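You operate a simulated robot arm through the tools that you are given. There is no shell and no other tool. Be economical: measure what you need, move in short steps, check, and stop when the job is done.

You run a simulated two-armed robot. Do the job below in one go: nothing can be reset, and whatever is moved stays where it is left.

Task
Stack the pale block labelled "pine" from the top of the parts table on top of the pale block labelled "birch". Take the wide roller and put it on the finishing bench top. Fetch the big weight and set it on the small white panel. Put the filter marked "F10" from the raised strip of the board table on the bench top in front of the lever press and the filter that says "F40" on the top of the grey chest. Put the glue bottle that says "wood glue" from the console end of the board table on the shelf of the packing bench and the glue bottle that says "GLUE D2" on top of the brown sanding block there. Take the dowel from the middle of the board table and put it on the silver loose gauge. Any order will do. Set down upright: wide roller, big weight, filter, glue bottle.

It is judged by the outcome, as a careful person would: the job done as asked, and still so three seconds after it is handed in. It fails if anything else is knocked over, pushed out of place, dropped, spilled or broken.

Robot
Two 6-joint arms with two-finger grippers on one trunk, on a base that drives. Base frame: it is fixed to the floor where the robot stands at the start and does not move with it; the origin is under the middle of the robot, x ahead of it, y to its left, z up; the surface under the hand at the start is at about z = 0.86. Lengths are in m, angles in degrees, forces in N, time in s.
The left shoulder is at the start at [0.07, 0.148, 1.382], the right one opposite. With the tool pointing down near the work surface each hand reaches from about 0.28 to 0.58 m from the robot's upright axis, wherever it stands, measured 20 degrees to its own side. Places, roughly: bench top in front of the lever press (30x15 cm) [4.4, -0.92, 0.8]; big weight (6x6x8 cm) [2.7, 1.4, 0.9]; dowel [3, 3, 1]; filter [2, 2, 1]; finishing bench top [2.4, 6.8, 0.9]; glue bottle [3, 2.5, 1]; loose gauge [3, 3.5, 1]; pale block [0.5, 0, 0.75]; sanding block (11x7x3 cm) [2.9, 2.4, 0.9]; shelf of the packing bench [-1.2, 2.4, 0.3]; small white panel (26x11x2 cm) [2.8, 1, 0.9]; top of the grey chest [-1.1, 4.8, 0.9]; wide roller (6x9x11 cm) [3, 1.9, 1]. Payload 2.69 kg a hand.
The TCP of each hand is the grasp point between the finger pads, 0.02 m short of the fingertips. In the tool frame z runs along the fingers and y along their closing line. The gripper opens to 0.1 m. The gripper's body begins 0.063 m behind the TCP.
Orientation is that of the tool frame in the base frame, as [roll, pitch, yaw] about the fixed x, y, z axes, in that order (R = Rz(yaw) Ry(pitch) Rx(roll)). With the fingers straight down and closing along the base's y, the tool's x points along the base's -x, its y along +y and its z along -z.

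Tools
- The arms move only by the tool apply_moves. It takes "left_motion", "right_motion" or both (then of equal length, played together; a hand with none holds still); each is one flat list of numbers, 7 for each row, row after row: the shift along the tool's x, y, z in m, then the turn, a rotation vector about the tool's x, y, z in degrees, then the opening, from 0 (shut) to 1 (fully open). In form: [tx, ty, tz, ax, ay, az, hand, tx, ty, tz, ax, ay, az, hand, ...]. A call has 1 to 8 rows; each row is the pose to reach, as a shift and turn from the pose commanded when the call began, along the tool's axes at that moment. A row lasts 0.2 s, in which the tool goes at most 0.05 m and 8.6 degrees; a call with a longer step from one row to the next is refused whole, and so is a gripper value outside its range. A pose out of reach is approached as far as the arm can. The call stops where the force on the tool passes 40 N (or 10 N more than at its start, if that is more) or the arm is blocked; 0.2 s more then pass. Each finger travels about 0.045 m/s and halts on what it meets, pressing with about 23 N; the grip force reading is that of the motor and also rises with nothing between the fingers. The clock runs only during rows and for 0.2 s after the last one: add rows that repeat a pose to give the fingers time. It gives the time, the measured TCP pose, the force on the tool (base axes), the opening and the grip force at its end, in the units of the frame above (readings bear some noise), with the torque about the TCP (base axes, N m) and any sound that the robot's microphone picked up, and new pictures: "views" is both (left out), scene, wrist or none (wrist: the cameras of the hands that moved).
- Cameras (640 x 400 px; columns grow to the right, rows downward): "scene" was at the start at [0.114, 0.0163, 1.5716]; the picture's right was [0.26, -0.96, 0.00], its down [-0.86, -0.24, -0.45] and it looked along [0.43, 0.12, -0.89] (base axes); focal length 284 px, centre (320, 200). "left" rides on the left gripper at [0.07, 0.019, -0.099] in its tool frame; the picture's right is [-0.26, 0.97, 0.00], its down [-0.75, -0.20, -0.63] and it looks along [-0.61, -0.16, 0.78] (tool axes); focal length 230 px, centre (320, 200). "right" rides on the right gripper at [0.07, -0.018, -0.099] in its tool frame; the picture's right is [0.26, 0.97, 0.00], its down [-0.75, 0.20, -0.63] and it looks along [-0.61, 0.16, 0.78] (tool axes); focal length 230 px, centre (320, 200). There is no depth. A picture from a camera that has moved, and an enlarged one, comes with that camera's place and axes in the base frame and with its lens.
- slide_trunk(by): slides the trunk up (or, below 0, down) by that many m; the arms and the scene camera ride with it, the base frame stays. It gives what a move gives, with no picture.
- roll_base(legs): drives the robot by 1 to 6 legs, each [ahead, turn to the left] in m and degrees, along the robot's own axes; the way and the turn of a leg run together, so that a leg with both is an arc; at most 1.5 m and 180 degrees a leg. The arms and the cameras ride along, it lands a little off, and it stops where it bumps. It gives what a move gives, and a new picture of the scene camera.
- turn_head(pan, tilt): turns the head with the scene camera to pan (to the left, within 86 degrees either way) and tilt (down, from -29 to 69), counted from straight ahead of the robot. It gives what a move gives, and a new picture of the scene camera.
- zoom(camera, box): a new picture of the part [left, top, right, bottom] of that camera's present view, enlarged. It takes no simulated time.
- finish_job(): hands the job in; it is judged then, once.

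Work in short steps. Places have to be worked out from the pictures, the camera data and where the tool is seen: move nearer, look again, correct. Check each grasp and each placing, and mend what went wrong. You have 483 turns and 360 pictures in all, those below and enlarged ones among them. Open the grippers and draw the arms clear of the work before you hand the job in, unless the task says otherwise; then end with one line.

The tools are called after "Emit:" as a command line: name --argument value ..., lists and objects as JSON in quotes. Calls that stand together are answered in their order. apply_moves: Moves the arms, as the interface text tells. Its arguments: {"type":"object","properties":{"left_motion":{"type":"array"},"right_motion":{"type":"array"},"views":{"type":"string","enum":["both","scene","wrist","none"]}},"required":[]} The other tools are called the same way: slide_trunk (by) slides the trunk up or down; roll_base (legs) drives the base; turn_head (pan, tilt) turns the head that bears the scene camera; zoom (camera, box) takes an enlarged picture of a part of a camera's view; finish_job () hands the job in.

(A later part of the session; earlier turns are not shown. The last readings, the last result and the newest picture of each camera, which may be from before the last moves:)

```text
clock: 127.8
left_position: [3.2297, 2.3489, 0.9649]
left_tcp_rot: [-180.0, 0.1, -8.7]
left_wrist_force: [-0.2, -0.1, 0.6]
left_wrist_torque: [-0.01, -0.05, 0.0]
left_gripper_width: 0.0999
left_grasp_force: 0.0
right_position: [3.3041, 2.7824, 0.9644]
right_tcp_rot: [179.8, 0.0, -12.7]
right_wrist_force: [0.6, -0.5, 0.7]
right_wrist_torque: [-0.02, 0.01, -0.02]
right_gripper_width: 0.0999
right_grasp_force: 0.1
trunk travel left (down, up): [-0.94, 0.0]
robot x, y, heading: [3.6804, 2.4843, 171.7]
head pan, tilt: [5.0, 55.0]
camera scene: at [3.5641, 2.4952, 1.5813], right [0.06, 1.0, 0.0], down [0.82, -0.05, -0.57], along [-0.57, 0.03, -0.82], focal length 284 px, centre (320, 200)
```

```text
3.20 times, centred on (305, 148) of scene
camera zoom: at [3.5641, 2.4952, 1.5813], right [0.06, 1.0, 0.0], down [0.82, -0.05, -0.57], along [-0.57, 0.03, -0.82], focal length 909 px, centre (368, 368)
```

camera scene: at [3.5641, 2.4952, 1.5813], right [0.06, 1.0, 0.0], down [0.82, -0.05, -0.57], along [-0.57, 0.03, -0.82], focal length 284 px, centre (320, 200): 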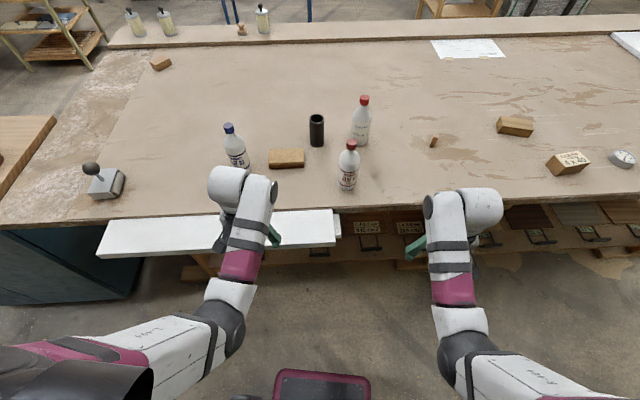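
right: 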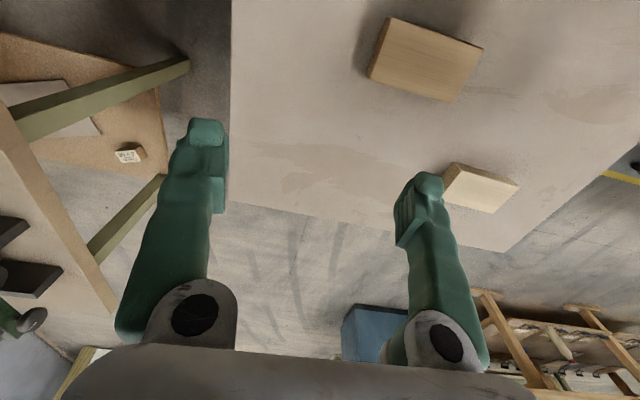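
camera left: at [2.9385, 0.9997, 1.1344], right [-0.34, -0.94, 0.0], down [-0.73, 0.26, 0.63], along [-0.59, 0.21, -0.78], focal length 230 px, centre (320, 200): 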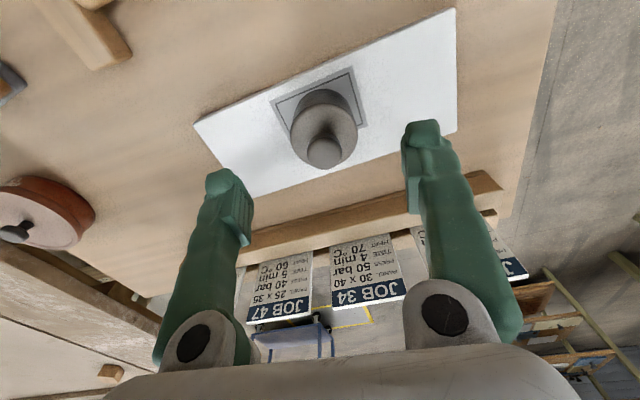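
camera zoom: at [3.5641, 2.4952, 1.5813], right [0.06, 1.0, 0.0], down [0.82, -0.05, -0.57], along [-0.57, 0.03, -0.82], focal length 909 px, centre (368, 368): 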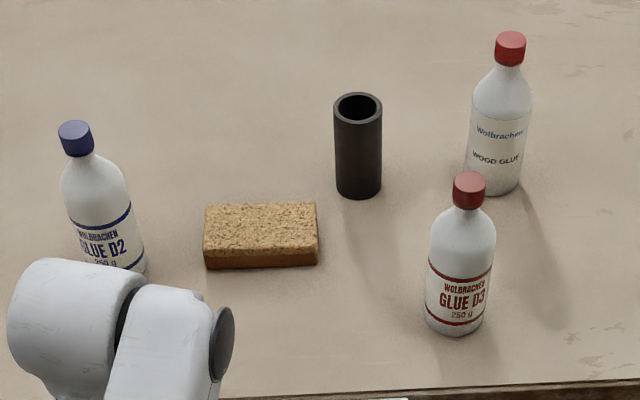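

I move the base forward a little, then swing the left hand into a 45° tilted pre-grasp in front of GLUE D2.

Emit:
roll_base --legs '[[0.07, 0]]'

Emit:
apply_moves --left_motion '[0, 0.02, -0.005, 0, -5.6, 0, 1, 0, 0.04, -0.01, 0, -11.2, 0, 1, -0.005, 0.06, -0.016, 0, -16.8, 0, 1, -0.015, 0.08, -0.022, 0, -22.4, 0, 1, -0.025, 0.096, -0.03, 0, -28, 0, 1, -0.035, 0.096, -0.035, 0, -33.6, 0, 1, -0.05, 0.096, -0.04, 0, -39.2, 0, 1, -0.067, 0.096, -0.045, 0, -45, 0, 1]' --views "both"

```text
clock: 128.8
left_position: [3.1694, 2.3571, 0.9669]
left_tcp_rot: [-179.8, 0.6, -8.6]
left_wrist_force: [0.1, -0.2, -1.3]
left_wrist_torque: [-0.03, -0.04, -0.01]
left_gripper_width: 0.1001
left_grasp_force: 0.1
right_position: [3.2425, 2.791, 0.9662]
right_tcp_rot: [179.9, 0.5, -12.8]
right_wrist_force: [0.1, -1.2, -0.8]
right_wrist_torque: [0.03, 0.0, 0.01]
right_gripper_width: 0.1001
right_grasp_force: 0.0
trunk travel left (down, up): [-0.94, 0.0]
robot x, y, heading: [3.6121, 2.4943, 171.8]
head pan, tilt: [5.0, 55.0]
camera scene: at [3.4946, 2.5055, 1.5811], right [0.06, 1.0, 0.0], down [0.82, -0.05, -0.57], along [-0.57, 0.03, -0.82], focal length 284 px, centre (320, 200)
```

scene: 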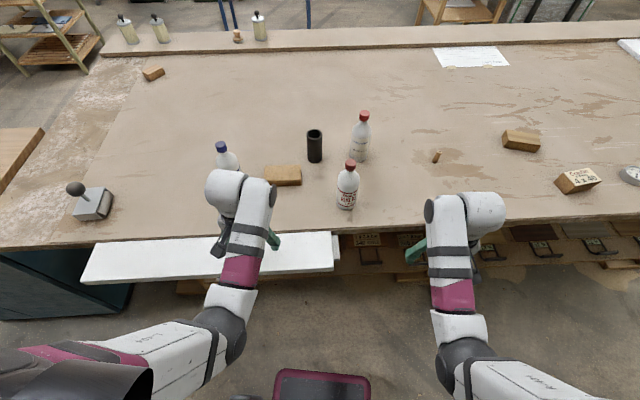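

```text
clock: 130.6
left_position: [3.088, 2.271, 1.0115]
left_tcp_rot: [-179.8, 45.6, -8.4]
left_wrist_force: [-0.1, -0.2, -0.1]
left_wrist_torque: [0.05, 0.03, -0.02]
left_gripper_width: 0.1001
left_grasp_force: 0.1
right_position: [3.2414, 2.7913, 0.9669]
right_tcp_rot: [179.7, 0.4, -12.7]
right_wrist_force: [0.8, 0.1, 1.2]
right_wrist_torque: [-0.06, 0.0, 0.0]
right_gripper_width: 0.1002
right_grasp_force: 0.1
trunk travel left (down, up): [-0.94, 0.0]
robot x, y, heading: [3.6162, 2.5004, 171.4]
head pan, tilt: [5.0, 55.0]
camera scene: at [3.4924, 2.505, 1.5811], right [0.06, 1.0, 0.0], down [0.82, -0.05, -0.57], along [-0.57, 0.03, -0.82], focal length 284 px, centre (320, 200)
camera left: at [3.2032, 2.2356, 1.0322], right [-0.32, -0.93, 0.18], down [-0.05, 0.21, 0.98], along [-0.95, 0.31, -0.11], focal length 230 px, centre (320, 200)
```

scene: 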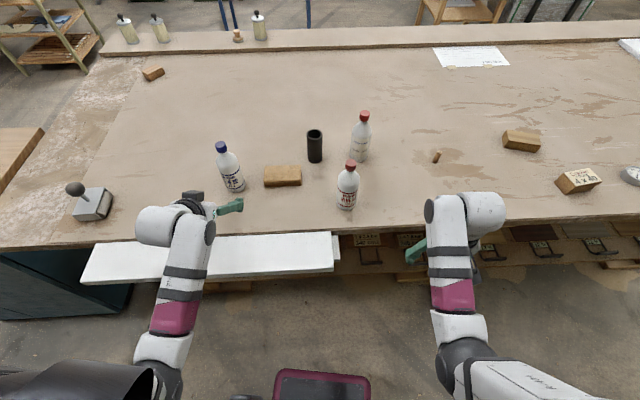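
left: 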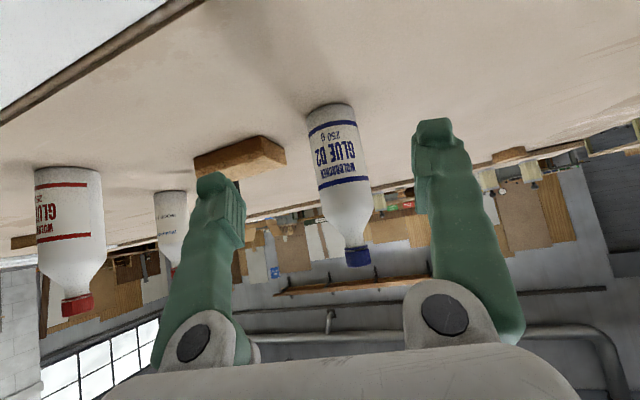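

The bottle sits squarely between the fingers. I advance horizontally ~0.107 m, then close.

Emit:
apply_moves --left_motion '[-0.017, 0.003, 0.021, 0, 0, 0, 1, -0.033, 0.005, 0.042, 0, 0, 0, 1, -0.05, 0.005, 0.064, 0, 0, 0, 1, -0.0663, 0.005, 0.0848, 0, 0, 0, 1, -0.0663, 0.005, 0.0848, 0, 0, 0, 1]' --views "wrist"

```text
clock: 131.8
left_position: [2.9816, 2.2829, 0.9998]
left_tcp_rot: [-179.8, 45.6, -8.3]
left_wrist_force: [0.0, 0.4, -0.1]
left_wrist_torque: [0.03, 0.01, 0.02]
left_gripper_width: 0.1001
left_grasp_force: 0.0
right_position: [3.2418, 2.7901, 0.9687]
right_tcp_rot: [179.7, 0.3, -12.8]
right_wrist_force: [0.3, -0.6, -0.3]
right_wrist_torque: [-0.02, 0.01, -0.02]
right_gripper_width: 0.1001
right_grasp_force: 0.0
trunk travel left (down, up): [-0.94, 0.0]
robot x, y, heading: [3.6152, 2.4959, 171.6]
head pan, tilt: [5.0, 55.0]
camera left: at [3.0973, 2.2472, 1.0202], right [-0.32, -0.93, 0.18], down [-0.05, 0.21, 0.98], along [-0.95, 0.31, -0.11], focal length 230 px, centre (320, 200)
```

left: 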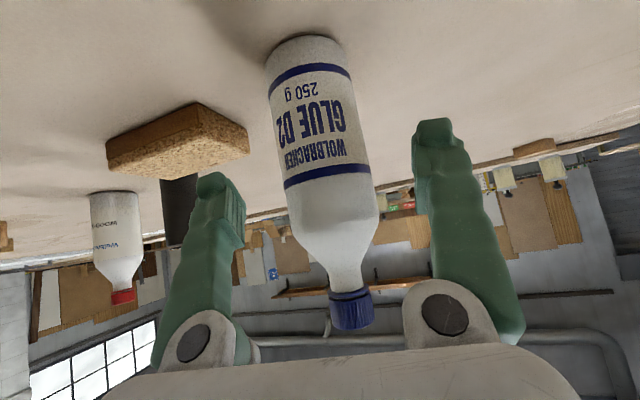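

Closing on the bottle.

Emit:
apply_moves --left_motion '[0, 0, 0, 0, 0, 0, 0.75, 0, 0, 0, 0, 0, 0, 0.5, 0, 0, 0, 0, 0, 0, 0.4, 0, 0, 0, 0, 0, 0, 0.4, 0, 0, 0, 0, 0, 0, 0.4]' --views "wrist"

```text
clock: 133.0
left_position: [2.982, 2.2821, 1.0009]
left_tcp_rot: [-179.8, 45.6, -8.4]
left_wrist_force: [0.0, -0.5, 1.2]
left_wrist_torque: [-0.02, 0.05, 0.03]
left_gripper_width: 0.0496
left_grasp_force: 23.0
right_position: [3.2417, 2.7905, 0.9671]
right_tcp_rot: [179.7, 0.4, -12.8]
right_wrist_force: [-0.2, 0.5, -0.5]
right_wrist_torque: [-0.03, -0.01, 0.02]
right_gripper_width: 0.0997
right_grasp_force: 0.0
trunk travel left (down, up): [-0.94, 0.0]
robot x, y, heading: [3.6124, 2.4956, 171.8]
head pan, tilt: [5.0, 55.0]
camera left: at [3.0976, 2.2471, 1.0202], right [-0.32, -0.93, 0.18], down [-0.05, 0.21, 0.98], along [-0.95, 0.31, -0.11], focal length 230 px, centre (320, 200)
```

left: 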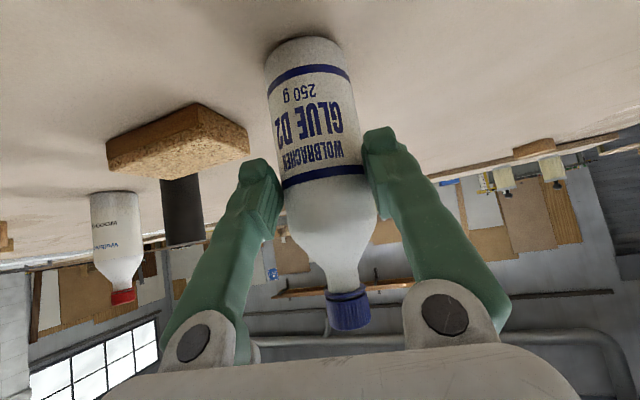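

Gripped (0.05 wide). I lift 5.5 cm and carry it over the sanding block.

Emit:
apply_moves --left_motion '[-0.02, 0, -0.02, 0, 0, 0, 0.4, -0.0393, 0, -0.0385, 0, 0, 0, 0.4, -0.0456, -0.035, -0.032, 0, 0, 0, 0.4, -0.052, -0.07, -0.0257, 0, 0, 0, 0.4, -0.058, -0.105, -0.019, 0, 0, 0, 0.4, -0.0645, -0.1412, -0.0128, 0, 0, 0, 0.4, -0.0645, -0.1412, -0.0128, 0, 0, 0, 0.4]' --views "both"

```text
clock: 134.6
left_position: [2.9658, 2.4274, 1.0564]
left_tcp_rot: [-179.9, 45.5, -8.4]
left_wrist_force: [0.3, -1.4, -2.7]
left_wrist_torque: [0.03, -0.1, 0.01]
left_gripper_width: 0.0493
left_grasp_force: 22.8
right_position: [3.2411, 2.7907, 0.9669]
right_tcp_rot: [179.8, 0.4, -12.7]
right_wrist_force: [0.0, 1.0, -0.2]
right_wrist_torque: [0.03, 0.01, -0.01]
right_gripper_width: 0.0998
right_grasp_force: 0.1
trunk travel left (down, up): [-0.94, 0.0]
robot x, y, heading: [3.612, 2.4934, 171.7]
head pan, tilt: [5.0, 55.0]
camera scene: at [3.4927, 2.5053, 1.5812], right [0.06, 1.0, 0.0], down [0.82, -0.05, -0.57], along [-0.57, 0.03, -0.82], focal length 284 px, centre (320, 200)
camera left: at [3.0813, 2.392, 1.0764], right [-0.32, -0.93, 0.18], down [-0.05, 0.21, 0.98], along [-0.95, 0.31, -0.11], focal length 230 px, centre (320, 200)
```

scene: 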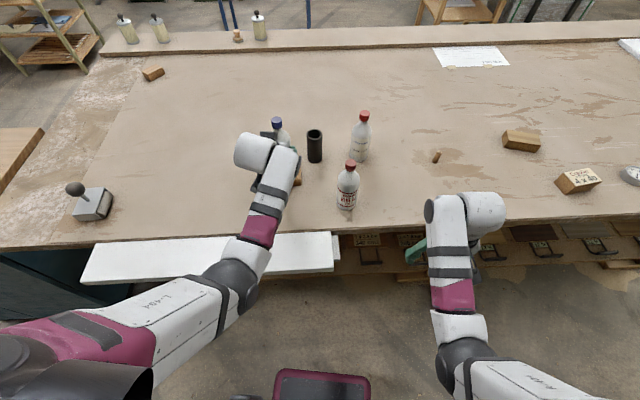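
left: 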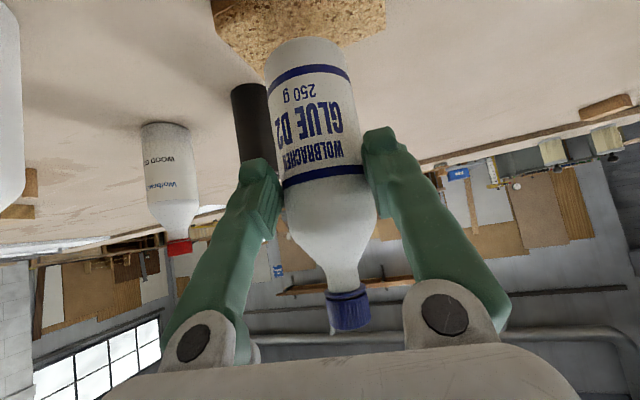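

It's over the block. I lower 2 cm, then feel for contact.

Emit:
apply_moves --left_motion '[0.009, 0.003, 0.003, 0, 0, 0, 0.4, 0.0178, 0.004, 0.0104, 0, 0, 0, 0.4, 0.0178, 0.004, 0.0104, 0, 0, 0, 0.4]' --views "none"

Emit:
apply_moves --left_motion '[0.0014, 0, 0.0014, 0, 0, 0, 0.4, 0.0028, 0, 0.0028, 0, 0, 0, 0.4, 0.0028, 0, 0.0028, 0, 0, 0, 0.4]' --views "wrist"

```text
clock: 135.4
left_position: [2.9704, 2.4222, 1.0377]
left_tcp_rot: [-179.8, 45.5, -8.4]
left_wrist_force: [-0.4, -0.4, -2.1]
left_wrist_torque: [-0.02, -0.09, 0.01]
left_gripper_width: 0.0494
left_grasp_force: 23.1
right_position: [3.2405, 2.7903, 0.9675]
right_tcp_rot: [179.7, 0.3, -12.7]
right_wrist_force: [0.3, -0.1, -0.1]
right_wrist_torque: [-0.02, 0.03, -0.02]
right_gripper_width: 0.1002
right_grasp_force: 0.0
trunk travel left (down, up): [-0.94, 0.0]
robot x, y, heading: [3.6117, 2.4957, 171.7]
head pan, tilt: [5.0, 55.0]
```

```text
clock: 136.2
left_position: [2.9712, 2.4234, 1.0309]
left_tcp_rot: [-179.8, 45.5, -8.5]
left_wrist_force: [0.9, 0.3, -3.0]
left_wrist_torque: [-0.03, -0.07, 0.01]
left_gripper_width: 0.0494
left_grasp_force: 22.9
right_position: [3.241, 2.7904, 0.9672]
right_tcp_rot: [179.7, 0.5, -12.8]
right_wrist_force: [-0.3, 0.3, -0.7]
right_wrist_torque: [0.0, -0.01, 0.0]
right_gripper_width: 0.0997
right_grasp_force: 0.1
trunk travel left (down, up): [-0.94, 0.0]
robot x, y, heading: [3.6154, 2.4948, 171.8]
head pan, tilt: [5.0, 55.0]
camera left: at [3.0863, 2.388, 1.0514], right [-0.32, -0.93, 0.18], down [-0.05, 0.21, 0.98], along [-0.95, 0.31, -0.11], focal length 230 px, centre (320, 200)
```

left: 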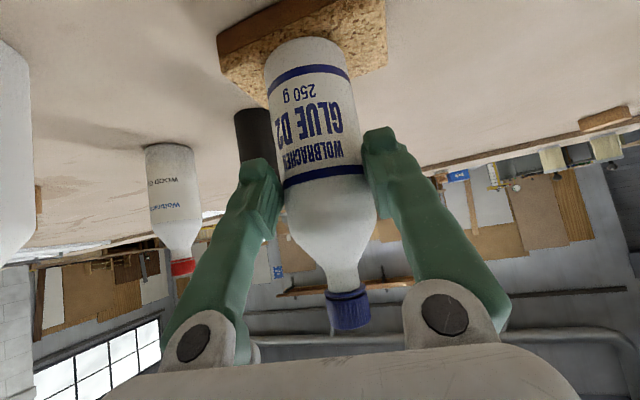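

Nearly there; lower a bit more.

Emit:
apply_moves --left_motion '[0.001, 0, 0.001, 0, 0, 0, 0.4, 0.0021, 0, 0.0021, 0, 0, 0, 0.4, 0.0021, 0, 0.0021, 0, 0, 0, 0.4]' --views "none"

```text
clock: 137.0
left_position: [2.9716, 2.423, 1.0312]
left_tcp_rot: [-179.9, 45.8, -8.5]
left_wrist_force: [-0.8, -1.5, 5.2]
left_wrist_torque: [0.14, 0.18, 0.03]
left_gripper_width: 0.0493
left_grasp_force: 23.3
right_position: [3.2432, 2.7908, 0.9686]
right_tcp_rot: [179.7, 0.6, -12.7]
right_wrist_force: [0.0, 0.5, 0.3]
right_wrist_torque: [0.03, 0.02, 0.0]
right_gripper_width: 0.1
right_grasp_force: 0.0
trunk travel left (down, up): [-0.94, 0.0]
robot x, y, heading: [3.6125, 2.4939, 171.6]
head pan, tilt: [5.0, 55.0]
```

Contact. I open and withdraw backward along the approach (horizontal first, slightly up).

Emit:
apply_moves --left_motion '[0, 0, 0, 0, 0, 0, 0.6, 0, 0, 0, 0, 0, 0, 0.8, 0, 0, 0, 0, 0, 0, 0.9, 0, 0, 0, 0, 0, 0, 0.9, 0.014, 0, -0.014, 0, 0, 0, 0.9, 0.03, 0, -0.03, 0, 0, 0, 0.9, 0.05, 0, -0.05, 0, 0, 0, 0.9, 0.07, 0, -0.07, 0, 0, 0, 0.9]' --views "both"

```text
clock: 139.0
left_position: [3.0555, 2.3624, 1.0326]
left_tcp_rot: [171.2, 46.1, -13.8]
left_wrist_force: [-0.1, -0.3, -1.1]
left_wrist_torque: [0.02, 0.01, -0.02]
left_gripper_width: 0.0899
left_grasp_force: 0.0
right_position: [3.2418, 2.7909, 0.9679]
right_tcp_rot: [179.6, 0.4, -12.8]
right_wrist_force: [0.1, 0.0, -0.3]
right_wrist_torque: [-0.03, -0.03, 0.01]
right_gripper_width: 0.1001
right_grasp_force: 0.1
trunk travel left (down, up): [-0.94, 0.0]
robot x, y, heading: [3.6134, 2.4964, 172.0]
head pan, tilt: [5.0, 55.0]
stopped in row 8 (left hand): the arm was blocked; the commanded pose is now the measured one
camera scene: at [3.4938, 2.5063, 1.5813], right [0.06, 1.0, 0.0], down [0.82, -0.05, -0.57], along [-0.57, 0.03, -0.82], focal length 284 px, centre (320, 200)
camera left: at [3.1725, 2.3312, 1.0523], right [-0.3, -0.91, 0.29], down [-0.02, 0.31, 0.95], along [-0.95, 0.28, -0.11], focal length 230 px, centre (320, 200)
```

scene: 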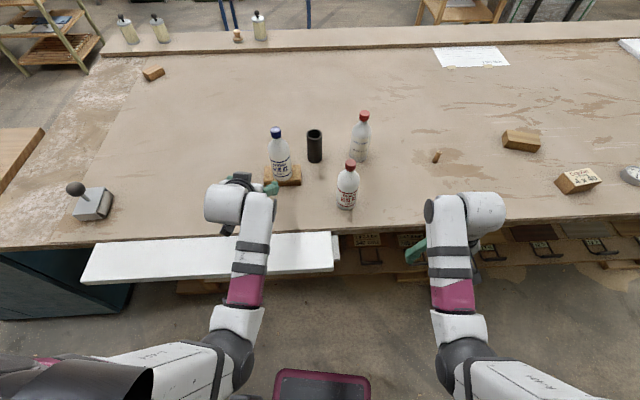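
left: 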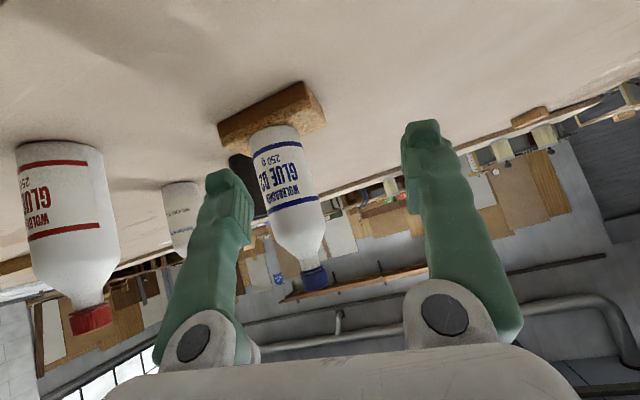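

GLUE D2 stands on the sanding block. I bring the left hand back to its tucked tool-down pose so that turning won't touch the bottles.

Emit:
apply_moves --left_motion '[0.016, -0.002, -0.005, 0.8, 5.8, -0.2, 0.9, 0.031, -0.004, -0.01, 1.6, 11.6, -0.4, 0.9, 0.047, -0.006, -0.014, 2.3, 17.4, -0.6, 0.9, 0.062, -0.008, -0.019, 3.1, 23.2, -0.8, 0.9, 0.078, -0.01, -0.024, 3.9, 29, -0.9, 0.9, 0.094, -0.013, -0.029, 4.7, 34.8, -1.1, 0.9, 0.11, -0.015, -0.033, 5.4, 40.6, -1.3, 0.9, 0.125, -0.0167, -0.038, 6.2, 46.4, -1.5, 0.9]' --views "none"

```text
clock: 140.8
left_position: [3.1697, 2.3579, 0.9686]
left_tcp_rot: [-179.8, -0.2, -8.4]
left_wrist_force: [0.6, -0.1, 0.3]
left_wrist_torque: [0.01, 0.03, 0.04]
left_gripper_width: 0.0903
left_grasp_force: 0.0
right_position: [3.2417, 2.7911, 0.9663]
right_tcp_rot: [179.7, 0.4, -12.9]
right_wrist_force: [0.4, 0.0, 0.6]
right_wrist_torque: [0.02, 0.01, 0.03]
right_gripper_width: 0.1001
right_grasp_force: 0.0
trunk travel left (down, up): [-0.94, 0.0]
robot x, y, heading: [3.617, 2.4965, 171.9]
head pan, tilt: [5.0, 55.0]
```

Now I back off a bit and shift along the table to face the dowel.

Emit:
roll_base --legs '[[-0.08, 0], [0, -82], [0.24, 0], [0, 88], [0.1, 0]]'

Emit:
turn_head --pan -25 --tilt 45

```text
clock: 151.2
left_position: [3.1713, 2.5464, 0.9721]
left_tcp_rot: [-179.9, 0.7, -2.8]
left_wrist_force: [-0.5, -0.7, 0.6]
left_wrist_torque: [-0.05, 0.03, 0.0]
left_gripper_width: 0.0897
left_grasp_force: 0.0
right_position: [3.2011, 2.9836, 0.9729]
right_tcp_rot: [179.6, 1.3, -7.1]
right_wrist_force: [-0.3, 0.7, 0.1]
right_wrist_torque: [-0.02, -0.01, 0.0]
right_gripper_width: 0.1
right_grasp_force: 0.0
trunk travel left (down, up): [-0.94, 0.0]
robot x, y, heading: [3.5842, 2.7263, 177.3]
head pan, tilt: [5.0, 55.0]
camera scene: at [3.4815, 2.7238, 1.5823], right [-0.04, 1.0, 0.0], down [0.81, 0.03, -0.58], along [-0.58, -0.02, -0.81], focal length 284 px, centre (320, 200)
```

scene: 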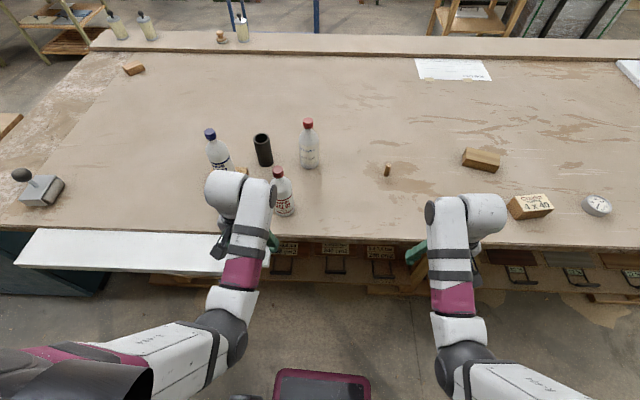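

```text
clock: 152.1
left_position: [3.1625, 2.5467, 0.9683]
left_tcp_rot: [-179.8, 0.0, -2.8]
left_wrist_force: [-0.5, 0.4, -0.1]
left_wrist_torque: [-0.03, 0.01, -0.01]
left_gripper_width: 0.0899
left_grasp_force: 0.1
right_position: [3.1914, 2.9841, 0.9682]
right_tcp_rot: [179.6, 0.7, -7.2]
right_wrist_force: [-1.7, -0.9, -0.3]
right_wrist_torque: [-0.01, -0.03, -0.02]
right_gripper_width: 0.0998
right_grasp_force: 0.0
trunk travel left (down, up): [-0.94, 0.0]
robot x, y, heading: [3.5886, 2.7258, 177.5]
head pan, tilt: [-25.0, 45.0]
camera scene: at [3.4652, 2.765, 1.5944], right [0.46, 0.89, 0.0], down [0.63, -0.33, -0.71], along [-0.63, 0.33, -0.71], focal length 284 px, centre (320, 200)
```

scene: 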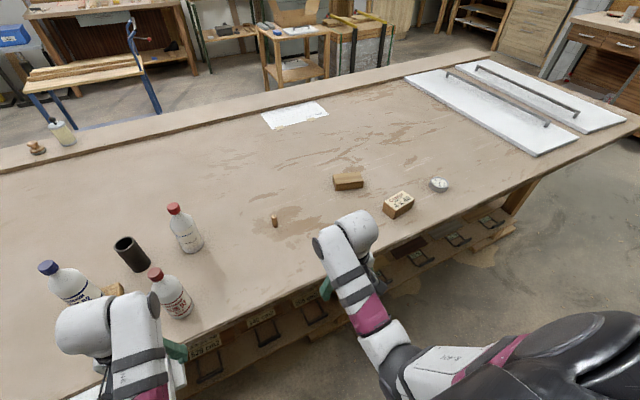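

I zoom on the dowel and gauge to fix their positions.

Emit:
zoom --camera "scene" --box '[258, 200, 298, 230]'

Emit:
zoom --camera "scene" --box '[370, 165, 470, 225]'

```text
13.33 times, centred on (278, 215) of scene
camera zoom: at [3.4652, 2.765, 1.5944], right [0.46, 0.89, 0.0], down [0.63, -0.33, -0.71], along [-0.63, 0.33, -0.71], focal length 3788 px, centre (880, 0)
```

zoom: 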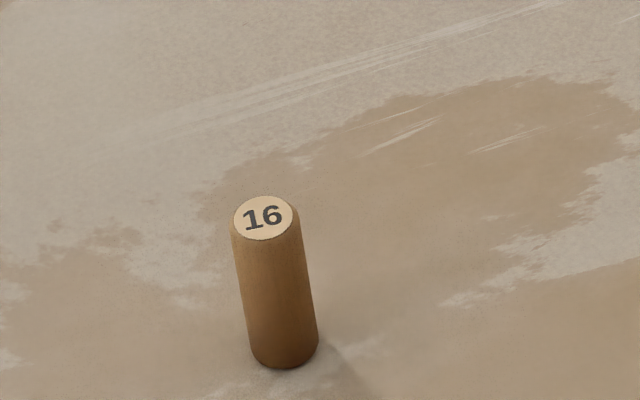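

```text
6.40 times, centred on (420, 195) of scene
camera zoom: at [3.4652, 2.765, 1.5944], right [0.46, 0.89, 0.0], down [0.63, -0.33, -0.71], along [-0.63, 0.33, -0.71], focal length 1818 px, centre (-320, 232)
```

zoom: 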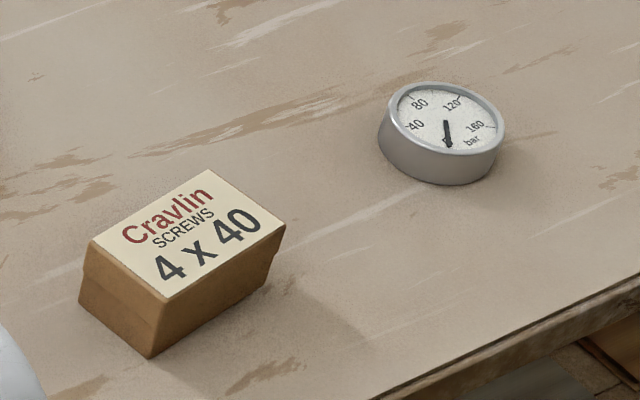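

Dowel (16 mm) at (2.913, 2.900), top z 0.975; gauge centre (3.010, 3.462), top ≈0.957. I bring the right hand to a tilted pre-grasp behind the dowel.

Emit:
apply_moves --right_motion '[-0.01, 0.015, -0.01, 0, -5.6, 0, 1, -0.03, 0.03, -0.02, 0, -11.2, 0, 1, -0.055, 0.045, -0.025, 0, -16.8, 0, 1, -0.08, 0.06, -0.025, 0, -22.4, 0, 1, -0.11, 0.075, -0.02, 0, -28, 0, 1, -0.14, 0.09, -0.015, 0, -33.6, 0, 1, -0.17, 0.105, -0.01, 0, -39.2, 0, 1, -0.1947, 0.118, -0.007, 0, -45, 0, 1]' --views "wrist"

```text
clock: 153.9
left_position: [3.1641, 2.5465, 0.9686]
left_tcp_rot: [-179.6, 0.1, -2.8]
left_wrist_force: [0.0, 0.4, 0.1]
left_wrist_torque: [0.03, -0.02, -0.02]
left_gripper_width: 0.09
left_grasp_force: 0.0
right_position: [2.9838, 2.8898, 0.9811]
right_tcp_rot: [179.3, 45.8, -7.6]
right_wrist_force: [0.3, 0.3, 0.5]
right_wrist_torque: [-0.03, 0.02, -0.01]
right_gripper_width: 0.1
right_grasp_force: 0.0
trunk travel left (down, up): [-0.94, 0.0]
robot x, y, heading: [3.5868, 2.7241, 177.4]
head pan, tilt: [-25.0, 45.0]
camera right: at [3.104, 2.8942, 0.9992], right [0.06, -0.98, -0.18], down [-0.1, -0.18, 0.98], along [-0.99, -0.04, -0.1], focal length 230 px, centre (320, 200)
```

right: 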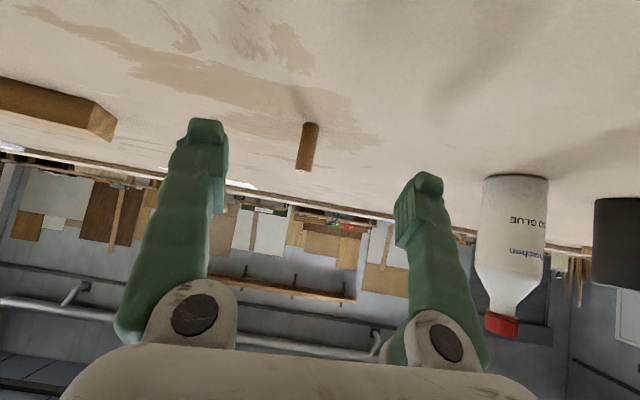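

Dowel lies between the fingers. I advance and lower onto it, then close.

Emit:
apply_moves --right_motion '[-0.008, -0.004, 0.017, 0, 0, 0, 1, -0.017, -0.004, 0.033, 0, 0, 0, 1, -0.025, -0.004, 0.05, 0, 0, 0, 1, -0.033, -0.004, 0.0667, 0, 0, 0, 1, -0.033, -0.004, 0.0667, 0, 0, 0, 0.7]' --views "wrist"

```text
clock: 155.1
left_position: [3.1642, 2.5465, 0.9691]
left_tcp_rot: [-179.9, 0.1, -2.8]
left_wrist_force: [-0.7, -1.1, 0.7]
left_wrist_torque: [0.02, 0.01, 0.02]
left_gripper_width: 0.0897
left_grasp_force: 0.1
right_position: [2.9261, 2.9065, 0.9639]
right_tcp_rot: [179.4, 45.6, -7.5]
right_wrist_force: [-0.1, 0.3, -0.5]
right_wrist_torque: [-0.01, 0.0, 0.01]
right_gripper_width: 0.0698
right_grasp_force: 0.1
right hand out of reach, approached as far as the arm can: row 4, 5
trunk travel left (down, up): [-0.94, 0.0]
robot x, y, heading: [3.5873, 2.7267, 177.4]
head pan, tilt: [-25.0, 45.0]
camera right: at [3.0457, 2.9104, 0.981], right [0.06, -0.98, -0.18], down [-0.1, -0.18, 0.98], along [-0.99, -0.04, -0.11], focal length 230 px, centre (320, 200)
```

right: 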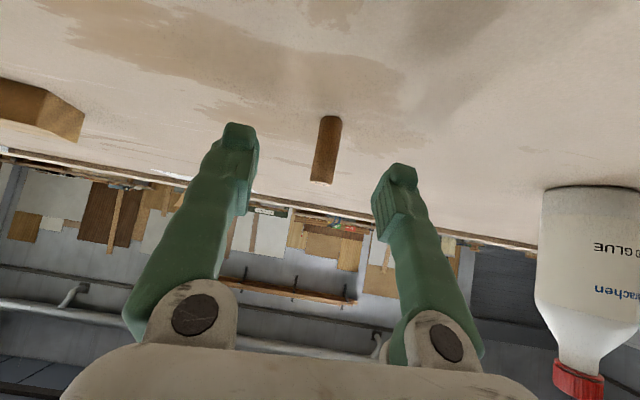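

At reach limit, 13 mm short. I nudge the base forward 2 cm.

Emit:
roll_base --legs '[[0.02, 0]]'

Emit:
apply_moves --right_motion '[0, 0, 0, 0, 0, 0, 0.7]' --views "wrist"

```text
clock: 155.9
left_position: [3.1478, 2.5479, 0.9712]
left_tcp_rot: [-179.7, 0.4, -2.7]
left_wrist_force: [0.5, -0.3, -0.3]
left_wrist_torque: [0.01, 0.05, 0.0]
left_gripper_width: 0.0899
left_grasp_force: 0.1
right_position: [2.9091, 2.9071, 0.9663]
right_tcp_rot: [179.5, 45.9, -7.5]
right_wrist_force: [0.5, -0.5, 0.2]
right_wrist_torque: [-0.01, -0.01, -0.04]
right_gripper_width: 0.07
right_grasp_force: 0.1
trunk travel left (down, up): [-0.94, 0.0]
robot x, y, heading: [3.5659, 2.7275, 177.4]
head pan, tilt: [-25.0, 45.0]
camera scene: at [3.4546, 2.7656, 1.5953], right [0.46, 0.89, 0.0], down [0.62, -0.33, -0.71], along [-0.63, 0.33, -0.7], focal length 284 px, centre (320, 200)
```

scene: 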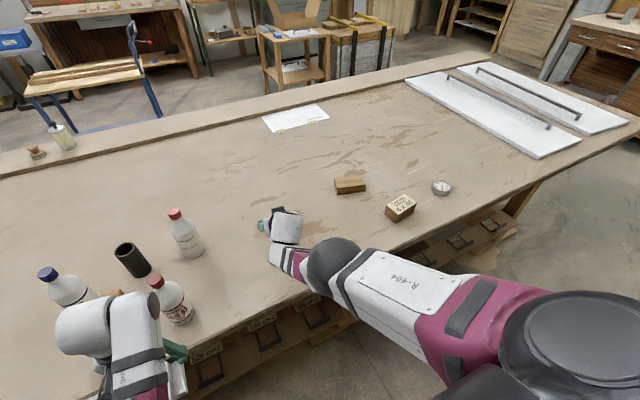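

```text
clock: 156.3
left_position: [3.1408, 2.5487, 0.9672]
left_tcp_rot: [-179.8, 0.0, -2.8]
left_wrist_force: [1.2, -0.2, 0.2]
left_wrist_torque: [0.0, -0.03, -0.01]
left_gripper_width: 0.0902
left_grasp_force: 0.1
right_position: [2.9026, 2.9079, 0.9602]
right_tcp_rot: [179.5, 45.5, -7.6]
right_wrist_force: [-0.2, 0.1, -0.4]
right_wrist_torque: [0.03, -0.01, -0.05]
right_gripper_width: 0.0697
right_grasp_force: 0.0
trunk travel left (down, up): [-0.94, 0.0]
robot x, y, heading: [3.5649, 2.7292, 177.5]
head pan, tilt: [-25.0, 45.0]
camera right: at [3.0235, 2.9115, 0.979], right [0.06, -0.98, -0.18], down [-0.1, -0.18, 0.98], along [-0.99, -0.04, -0.11], focal length 230 px, centre (320, 200)
```

right: 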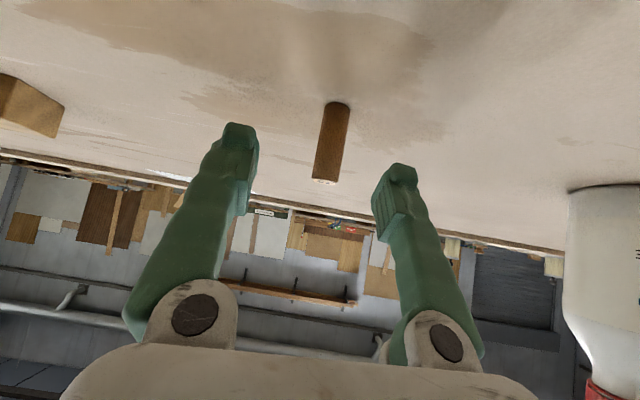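

The dowel appears near the fingertip end of the pads; I nudge the base 1.5 cm further, then close gently.

Emit:
roll_base --legs '[[0.015, 0]]'

Emit:
apply_moves --right_motion '[0, 0, 0, 0, 0, 0, 0.5, 0, 0, 0, 0, 0, 0, 0.3, 0, 0, 0, 0, 0, 0, 0.1, 0, 0, 0, 0, 0, 0, 0.1, 0, 0, 0, 0, 0, 0, 0.1, 0, 0, 0, 0, 0, 0, 0.1]' --views "wrist"

```text
clock: 157.1
left_position: [3.1305, 2.548, 0.9707]
left_tcp_rot: [-179.8, 0.3, -2.8]
left_wrist_force: [0.3, 0.1, -0.2]
left_wrist_torque: [-0.03, 0.01, 0.03]
left_gripper_width: 0.0898
left_grasp_force: 0.1
right_position: [2.894, 2.9069, 0.9641]
right_tcp_rot: [179.4, 45.7, -7.6]
right_wrist_force: [0.1, -0.7, 0.7]
right_wrist_torque: [-0.02, 0.0, 0.0]
right_gripper_width: 0.0697
right_grasp_force: 0.1
trunk travel left (down, up): [-0.94, 0.0]
robot x, y, heading: [3.5543, 2.7294, 177.4]
head pan, tilt: [-25.0, 45.0]
camera scene: at [3.4377, 2.7664, 1.5951], right [0.46, 0.89, 0.0], down [0.62, -0.33, -0.71], along [-0.63, 0.33, -0.7], focal length 284 px, centre (320, 200)
```

scene: 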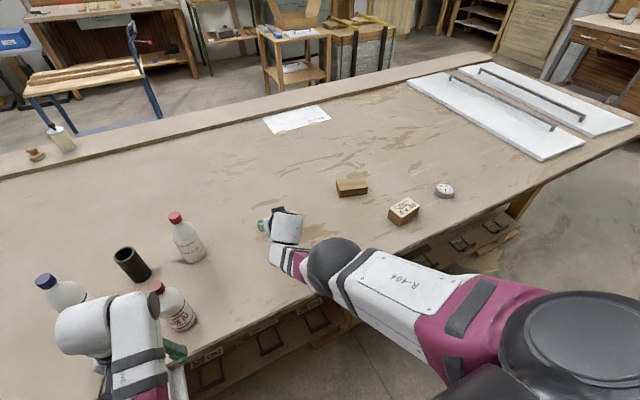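

```text
clock: 158.5
left_position: [3.1287, 2.5486, 0.9691]
left_tcp_rot: [-179.8, 0.1, -2.8]
left_wrist_force: [0.4, -0.4, 0.4]
left_wrist_torque: [0.01, -0.02, 0.03]
left_gripper_width: 0.09
left_grasp_force: 0.0
right_position: [2.8904, 2.9088, 0.9627]
right_tcp_rot: [179.5, 45.7, -7.5]
right_wrist_force: [-0.2, 0.1, -0.4]
right_wrist_torque: [0.01, 0.01, 0.03]
right_gripper_width: 0.0098
right_grasp_force: 0.1
trunk travel left (down, up): [-0.94, 0.0]
robot x, y, heading: [3.5493, 2.7255, 177.6]
head pan, tilt: [-25.0, 45.0]
camera right: at [3.0111, 2.912, 0.9806], right [0.06, -0.98, -0.18], down [-0.1, -0.18, 0.98], along [-0.99, -0.04, -0.11], focal length 230 px, centre (320, 200)
```

right: 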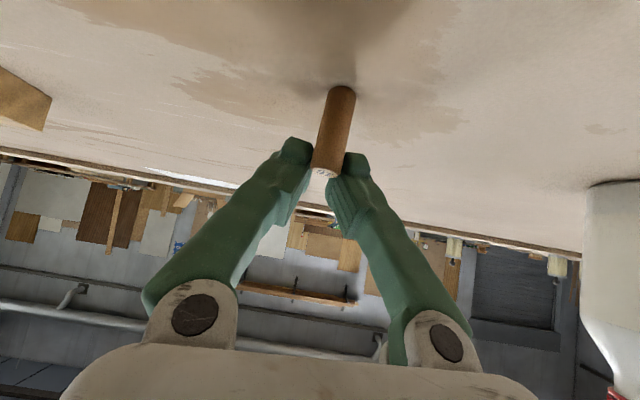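

The fingers closed just above the dowel: from its size and angle the table top must be about z=0.906 (not 0.93). I open, go 25 mm lower, and close again.

Emit:
apply_moves --right_motion '[0, 0, 0, 0, 0, 0, 0.4, 0, 0, 0, 0, 0, 0, 0.6, 0, 0, 0, 0, 0, 0, 0.6, 0.009, 0.002, 0.009, 0, 0, 0, 0.6, 0.0175, 0.002, 0.0175, 0, 0, 0, 0.6, 0.0175, 0.002, 0.0175, 0, 0, 0, 0.6]' --views "wrist"

```text
clock: 159.9
left_position: [3.1288, 2.5475, 0.9676]
left_tcp_rot: [-179.8, 0.1, -2.7]
left_wrist_force: [-0.1, 0.4, -0.1]
left_wrist_torque: [-0.01, -0.04, 0.01]
left_gripper_width: 0.0899
left_grasp_force: 0.1
right_position: [2.9025, 2.9081, 0.9454]
right_tcp_rot: [179.4, 45.5, -7.7]
right_wrist_force: [-1.2, 0.2, -0.5]
right_wrist_torque: [-0.01, -0.01, 0.01]
right_gripper_width: 0.0601
right_grasp_force: 0.1
right hand out of reach, approached as far as the arm can: row 4, 5, 6
trunk travel left (down, up): [-0.94, 0.0]
robot x, y, heading: [3.5497, 2.7263, 177.5]
head pan, tilt: [-25.0, 45.0]
camera right: at [3.0221, 2.9112, 0.9638], right [0.06, -0.98, -0.18], down [-0.1, -0.18, 0.98], along [-0.99, -0.04, -0.11], focal length 230 px, centre (320, 200)
```

right: 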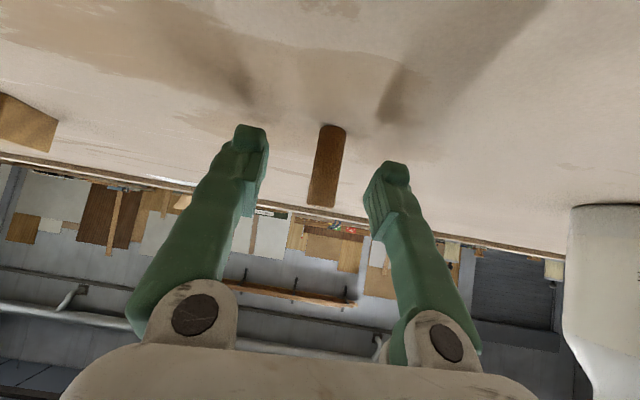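

Good level now, but at reach limit. I shift the left hand away from the D3 bottle and nudge the base 1.2 cm forward.

Emit:
apply_moves --left_motion '[0, 0.03, 0, 0, 0, 0, 0.9, 0, 0.06, 0, 0, 0, 0, 0.9, 0, 0.08, 0, 0, 0, 0, 0.9]' --views "none"

Emit:
roll_base --legs '[[0.015, 0]]'

Emit:
slide_trunk --by -0.008

Emit:
apply_moves --right_motion '[0, 0, 0, 0, 0, 0, 0.5, 0, 0, 0, 0, 0, 0, 0.3, 0, 0, 0, 0, 0, 0, 0.1, 0, 0, 0, 0, 0, 0, 0.1, 0, 0, 0, 0, 0, 0, 0.1]' --views "wrist"

```text
clock: 160.7
left_position: [3.1249, 2.4671, 0.9681]
left_tcp_rot: [-179.7, 0.1, -2.8]
left_wrist_force: [-0.3, -0.8, -0.1]
left_wrist_torque: [-0.01, 0.02, -0.03]
left_gripper_width: 0.0901
left_grasp_force: 0.1
right_position: [2.9006, 2.9068, 0.9456]
right_tcp_rot: [179.5, 45.6, -7.4]
right_wrist_force: [0.4, -0.4, -0.2]
right_wrist_torque: [0.04, 0.02, -0.02]
right_gripper_width: 0.0599
right_grasp_force: 0.1
trunk travel left (down, up): [-0.94, 0.0]
robot x, y, heading: [3.5512, 2.7289, 177.4]
head pan, tilt: [-25.0, 45.0]
```

```text
clock: 161.5
left_position: [3.1123, 2.4692, 0.9694]
left_tcp_rot: [-179.8, 0.4, -2.8]
left_wrist_force: [1.3, 0.2, -1.2]
left_wrist_torque: [-0.01, 0.02, 0.03]
left_gripper_width: 0.0899
left_grasp_force: 0.2
right_position: [2.8892, 2.908, 0.9495]
right_tcp_rot: [179.4, 45.8, -7.5]
right_wrist_force: [0.4, -1.2, 0.4]
right_wrist_torque: [-0.01, -0.01, 0.0]
right_gripper_width: 0.0599
right_grasp_force: 0.0
trunk travel left (down, up): [-0.94, 0.0]
robot x, y, heading: [3.5353, 2.7287, 177.5]
head pan, tilt: [-25.0, 45.0]
camera scene: at [3.4229, 2.7672, 1.5951], right [0.46, 0.89, 0.0], down [0.62, -0.33, -0.71], along [-0.63, 0.33, -0.71], focal length 284 px, centre (320, 200)
```

scene: 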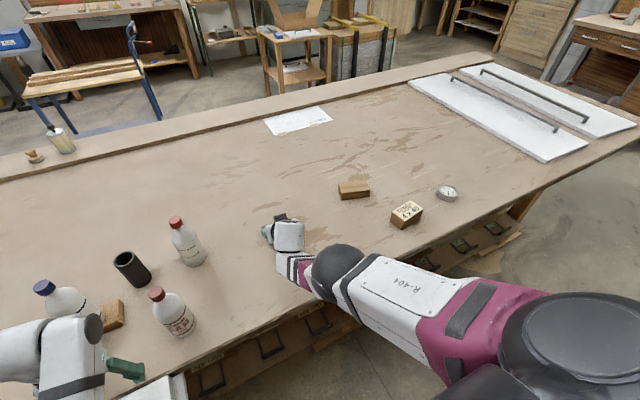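

```text
clock: 162.0
left_position: [3.11, 2.4687, 0.9609]
left_tcp_rot: [-179.8, 0.0, -2.8]
left_wrist_force: [-0.8, -0.2, 0.3]
left_wrist_torque: [-0.01, 0.01, 0.0]
left_gripper_width: 0.0901
left_grasp_force: 0.0
right_position: [2.8864, 2.9086, 0.9388]
right_tcp_rot: [179.4, 45.7, -7.7]
right_wrist_force: [-0.2, -0.1, 0.0]
right_wrist_torque: [0.01, 0.03, 0.01]
right_gripper_width: 0.0599
right_grasp_force: 0.1
trunk travel left (down, up): [-0.932, 0.008]
robot x, y, heading: [3.5341, 2.7288, 177.2]
head pan, tilt: [-25.0, 45.0]
```

```text
clock: 163.2
left_position: [3.1085, 2.4683, 0.9611]
left_tcp_rot: [-179.8, 0.2, -2.8]
left_wrist_force: [-1.1, -0.3, -0.6]
left_wrist_torque: [-0.01, -0.04, 0.07]
left_gripper_width: 0.0899
left_grasp_force: 0.0
right_position: [2.8883, 2.9075, 0.9392]
right_tcp_rot: [179.6, 45.6, -7.6]
right_wrist_force: [0.4, 0.7, -0.3]
right_wrist_torque: [0.0, -0.01, 0.02]
right_gripper_width: 0.0099
right_grasp_force: 0.1
trunk travel left (down, up): [-0.932, 0.008]
robot x, y, heading: [3.5382, 2.7289, 177.3]
head pan, tilt: [-25.0, 45.0]
camera right: at [3.0072, 2.9119, 0.956], right [0.06, -0.98, -0.18], down [-0.1, -0.18, 0.98], along [-0.99, -0.04, -0.11], focal length 230 px, centre (320, 200)
```

right: 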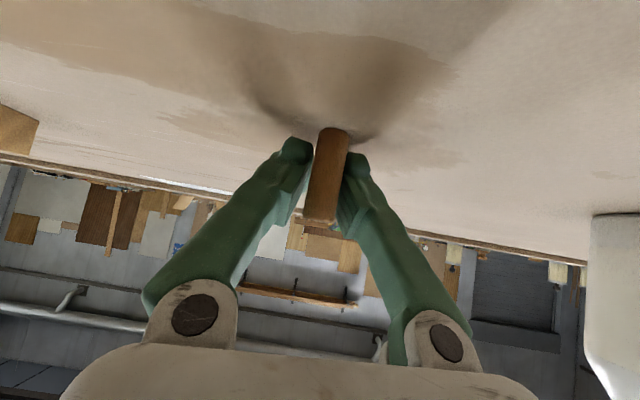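

The dowel lies ~16 mm below the finger plane (tool +x) — the fingers pass just above it. I open, shift back/down accordingly, and close again.

Emit:
apply_moves --right_motion '[0, 0, 0, 0, 0, 0, 0.4, 0, 0, 0, 0, 0, 0, 0.6, 0, 0, 0, 0, 0, 0, 0.6, 0.008, 0.001, -0.0036, 0, 0, 0, 0.6, 0.0155, 0.001, -0.0072, 0, 0, 0, 0.6, 0.0155, 0.001, -0.0072, 0, 0, 0, 0.6]' --views "wrist"

```text
clock: 164.6
left_position: [3.1082, 2.4695, 0.9598]
left_tcp_rot: [-179.8, 0.2, -2.7]
left_wrist_force: [-0.6, 0.0, 0.0]
left_wrist_torque: [0.03, 0.02, -0.01]
left_gripper_width: 0.09
left_grasp_force: 0.1
right_position: [2.9026, 2.9047, 0.9318]
right_tcp_rot: [179.3, 45.6, -7.6]
right_wrist_force: [-0.9, -0.5, -0.6]
right_wrist_torque: [0.01, 0.0, 0.04]
right_gripper_width: 0.0603
right_grasp_force: 0.2
trunk travel left (down, up): [-0.932, 0.008]
robot x, y, heading: [3.5392, 2.7296, 177.4]
head pan, tilt: [-25.0, 45.0]
camera right: at [3.0232, 2.9088, 0.9501], right [0.06, -0.98, -0.18], down [-0.1, -0.18, 0.98], along [-0.99, -0.04, -0.11], focal length 230 px, centre (320, 200)
```

right: 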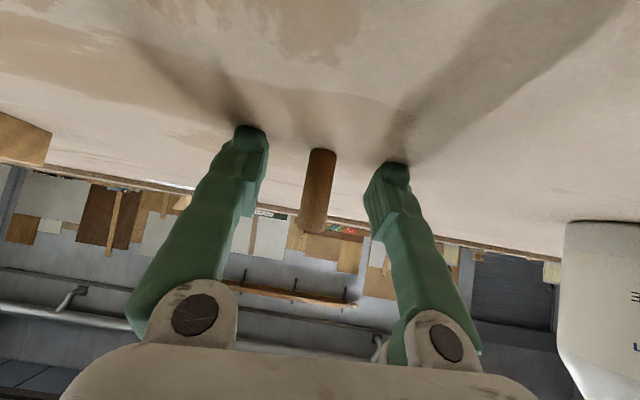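

Now the dowel is right in the finger plane. Closing.

Emit:
apply_moves --right_motion '[0, 0, 0, 0, 0, 0, 0.4, 0, 0, 0, 0, 0, 0, 0.2, 0, 0, 0, 0, 0, 0, 0.05, 0, 0, 0, 0, 0, 0, 0.05, 0, 0, 0, 0, 0, 0, 0.05]' --views "wrist"

```text
clock: 165.8
left_position: [3.1106, 2.4686, 0.9605]
left_tcp_rot: [-179.7, 0.1, -2.8]
left_wrist_force: [-0.8, 0.4, -0.1]
left_wrist_torque: [-0.05, 0.01, 0.02]
left_gripper_width: 0.09
left_grasp_force: 0.0
right_position: [2.9025, 2.9038, 0.9323]
right_tcp_rot: [179.3, 45.5, -7.6]
right_wrist_force: [-0.2, 0.0, -0.2]
right_wrist_torque: [0.01, 0.03, 0.05]
right_gripper_width: 0.0117
right_grasp_force: 23.5
trunk travel left (down, up): [-0.932, 0.008]
robot x, y, heading: [3.5357, 2.7305, 177.5]
head pan, tilt: [-25.0, 45.0]
camera right: at [3.0231, 2.9087, 0.9502], right [0.06, -0.98, -0.18], down [-0.1, -0.18, 0.98], along [-0.99, -0.04, -0.11], focal length 230 px, centre (320, 200)
```

right: 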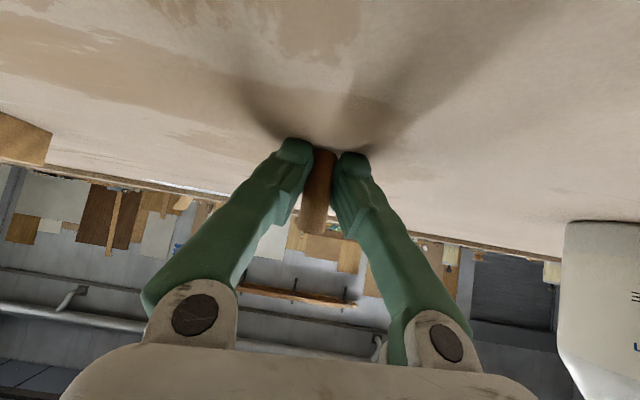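

Gripped (0.0117 m, 23 N). I lift it 7 cm and check.

Emit:
apply_moves --right_motion '[-0.014, 0, -0.014, 0, 0, 0, 0.05, -0.028, 0, -0.028, 0, 0, 0, 0.05, -0.042, 0, -0.042, 0, 0, 0, 0.05, -0.05, 0, -0.05, 0, 0, 0, 0.05, -0.05, 0, -0.05, 0, 0, 0, 0.05]' --views "wrist"

Emit:
zoom --camera "right" --box '[240, 110, 400, 260]'

```text
clock: 167.0
left_position: [3.1091, 2.4696, 0.96]
left_tcp_rot: [-179.8, 0.1, -2.8]
left_wrist_force: [0.6, -0.4, -0.9]
left_wrist_torque: [0.0, -0.03, 0.02]
left_gripper_width: 0.0898
left_grasp_force: 0.1
right_position: [2.9023, 2.9047, 1.0021]
right_tcp_rot: [179.5, 45.7, -7.6]
right_wrist_force: [-0.6, 0.2, -0.3]
right_wrist_torque: [0.0, -0.02, -0.02]
right_gripper_width: 0.0113
right_grasp_force: 23.3
trunk travel left (down, up): [-0.932, 0.008]
robot x, y, heading: [3.5413, 2.7295, 177.3]
head pan, tilt: [-25.0, 45.0]
camera right: at [3.0232, 2.9088, 1.0203], right [0.06, -0.98, -0.18], down [-0.1, -0.18, 0.98], along [-0.99, -0.04, -0.11], focal length 230 px, centre (320, 200)
```

right: 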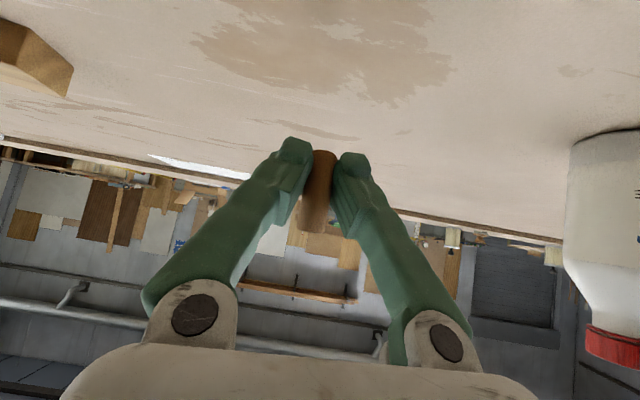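

```text
2.67 times, centred on (320, 185) of right
camera zoom: at [3.0232, 2.9088, 1.0203], right [0.06, -0.98, -0.18], down [-0.1, -0.18, 0.98], along [-0.99, -0.04, -0.11], focal length 614 px, centre (320, 240)
```

zoom: 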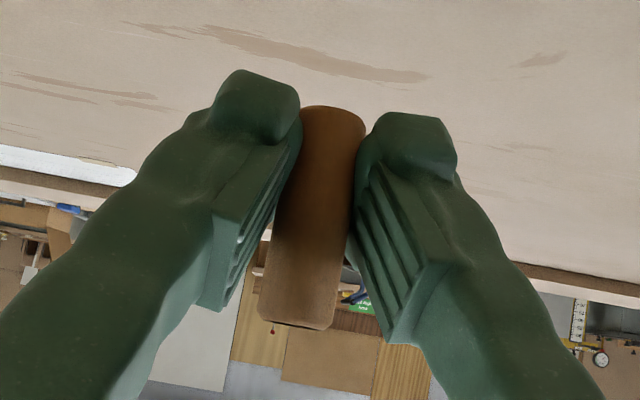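

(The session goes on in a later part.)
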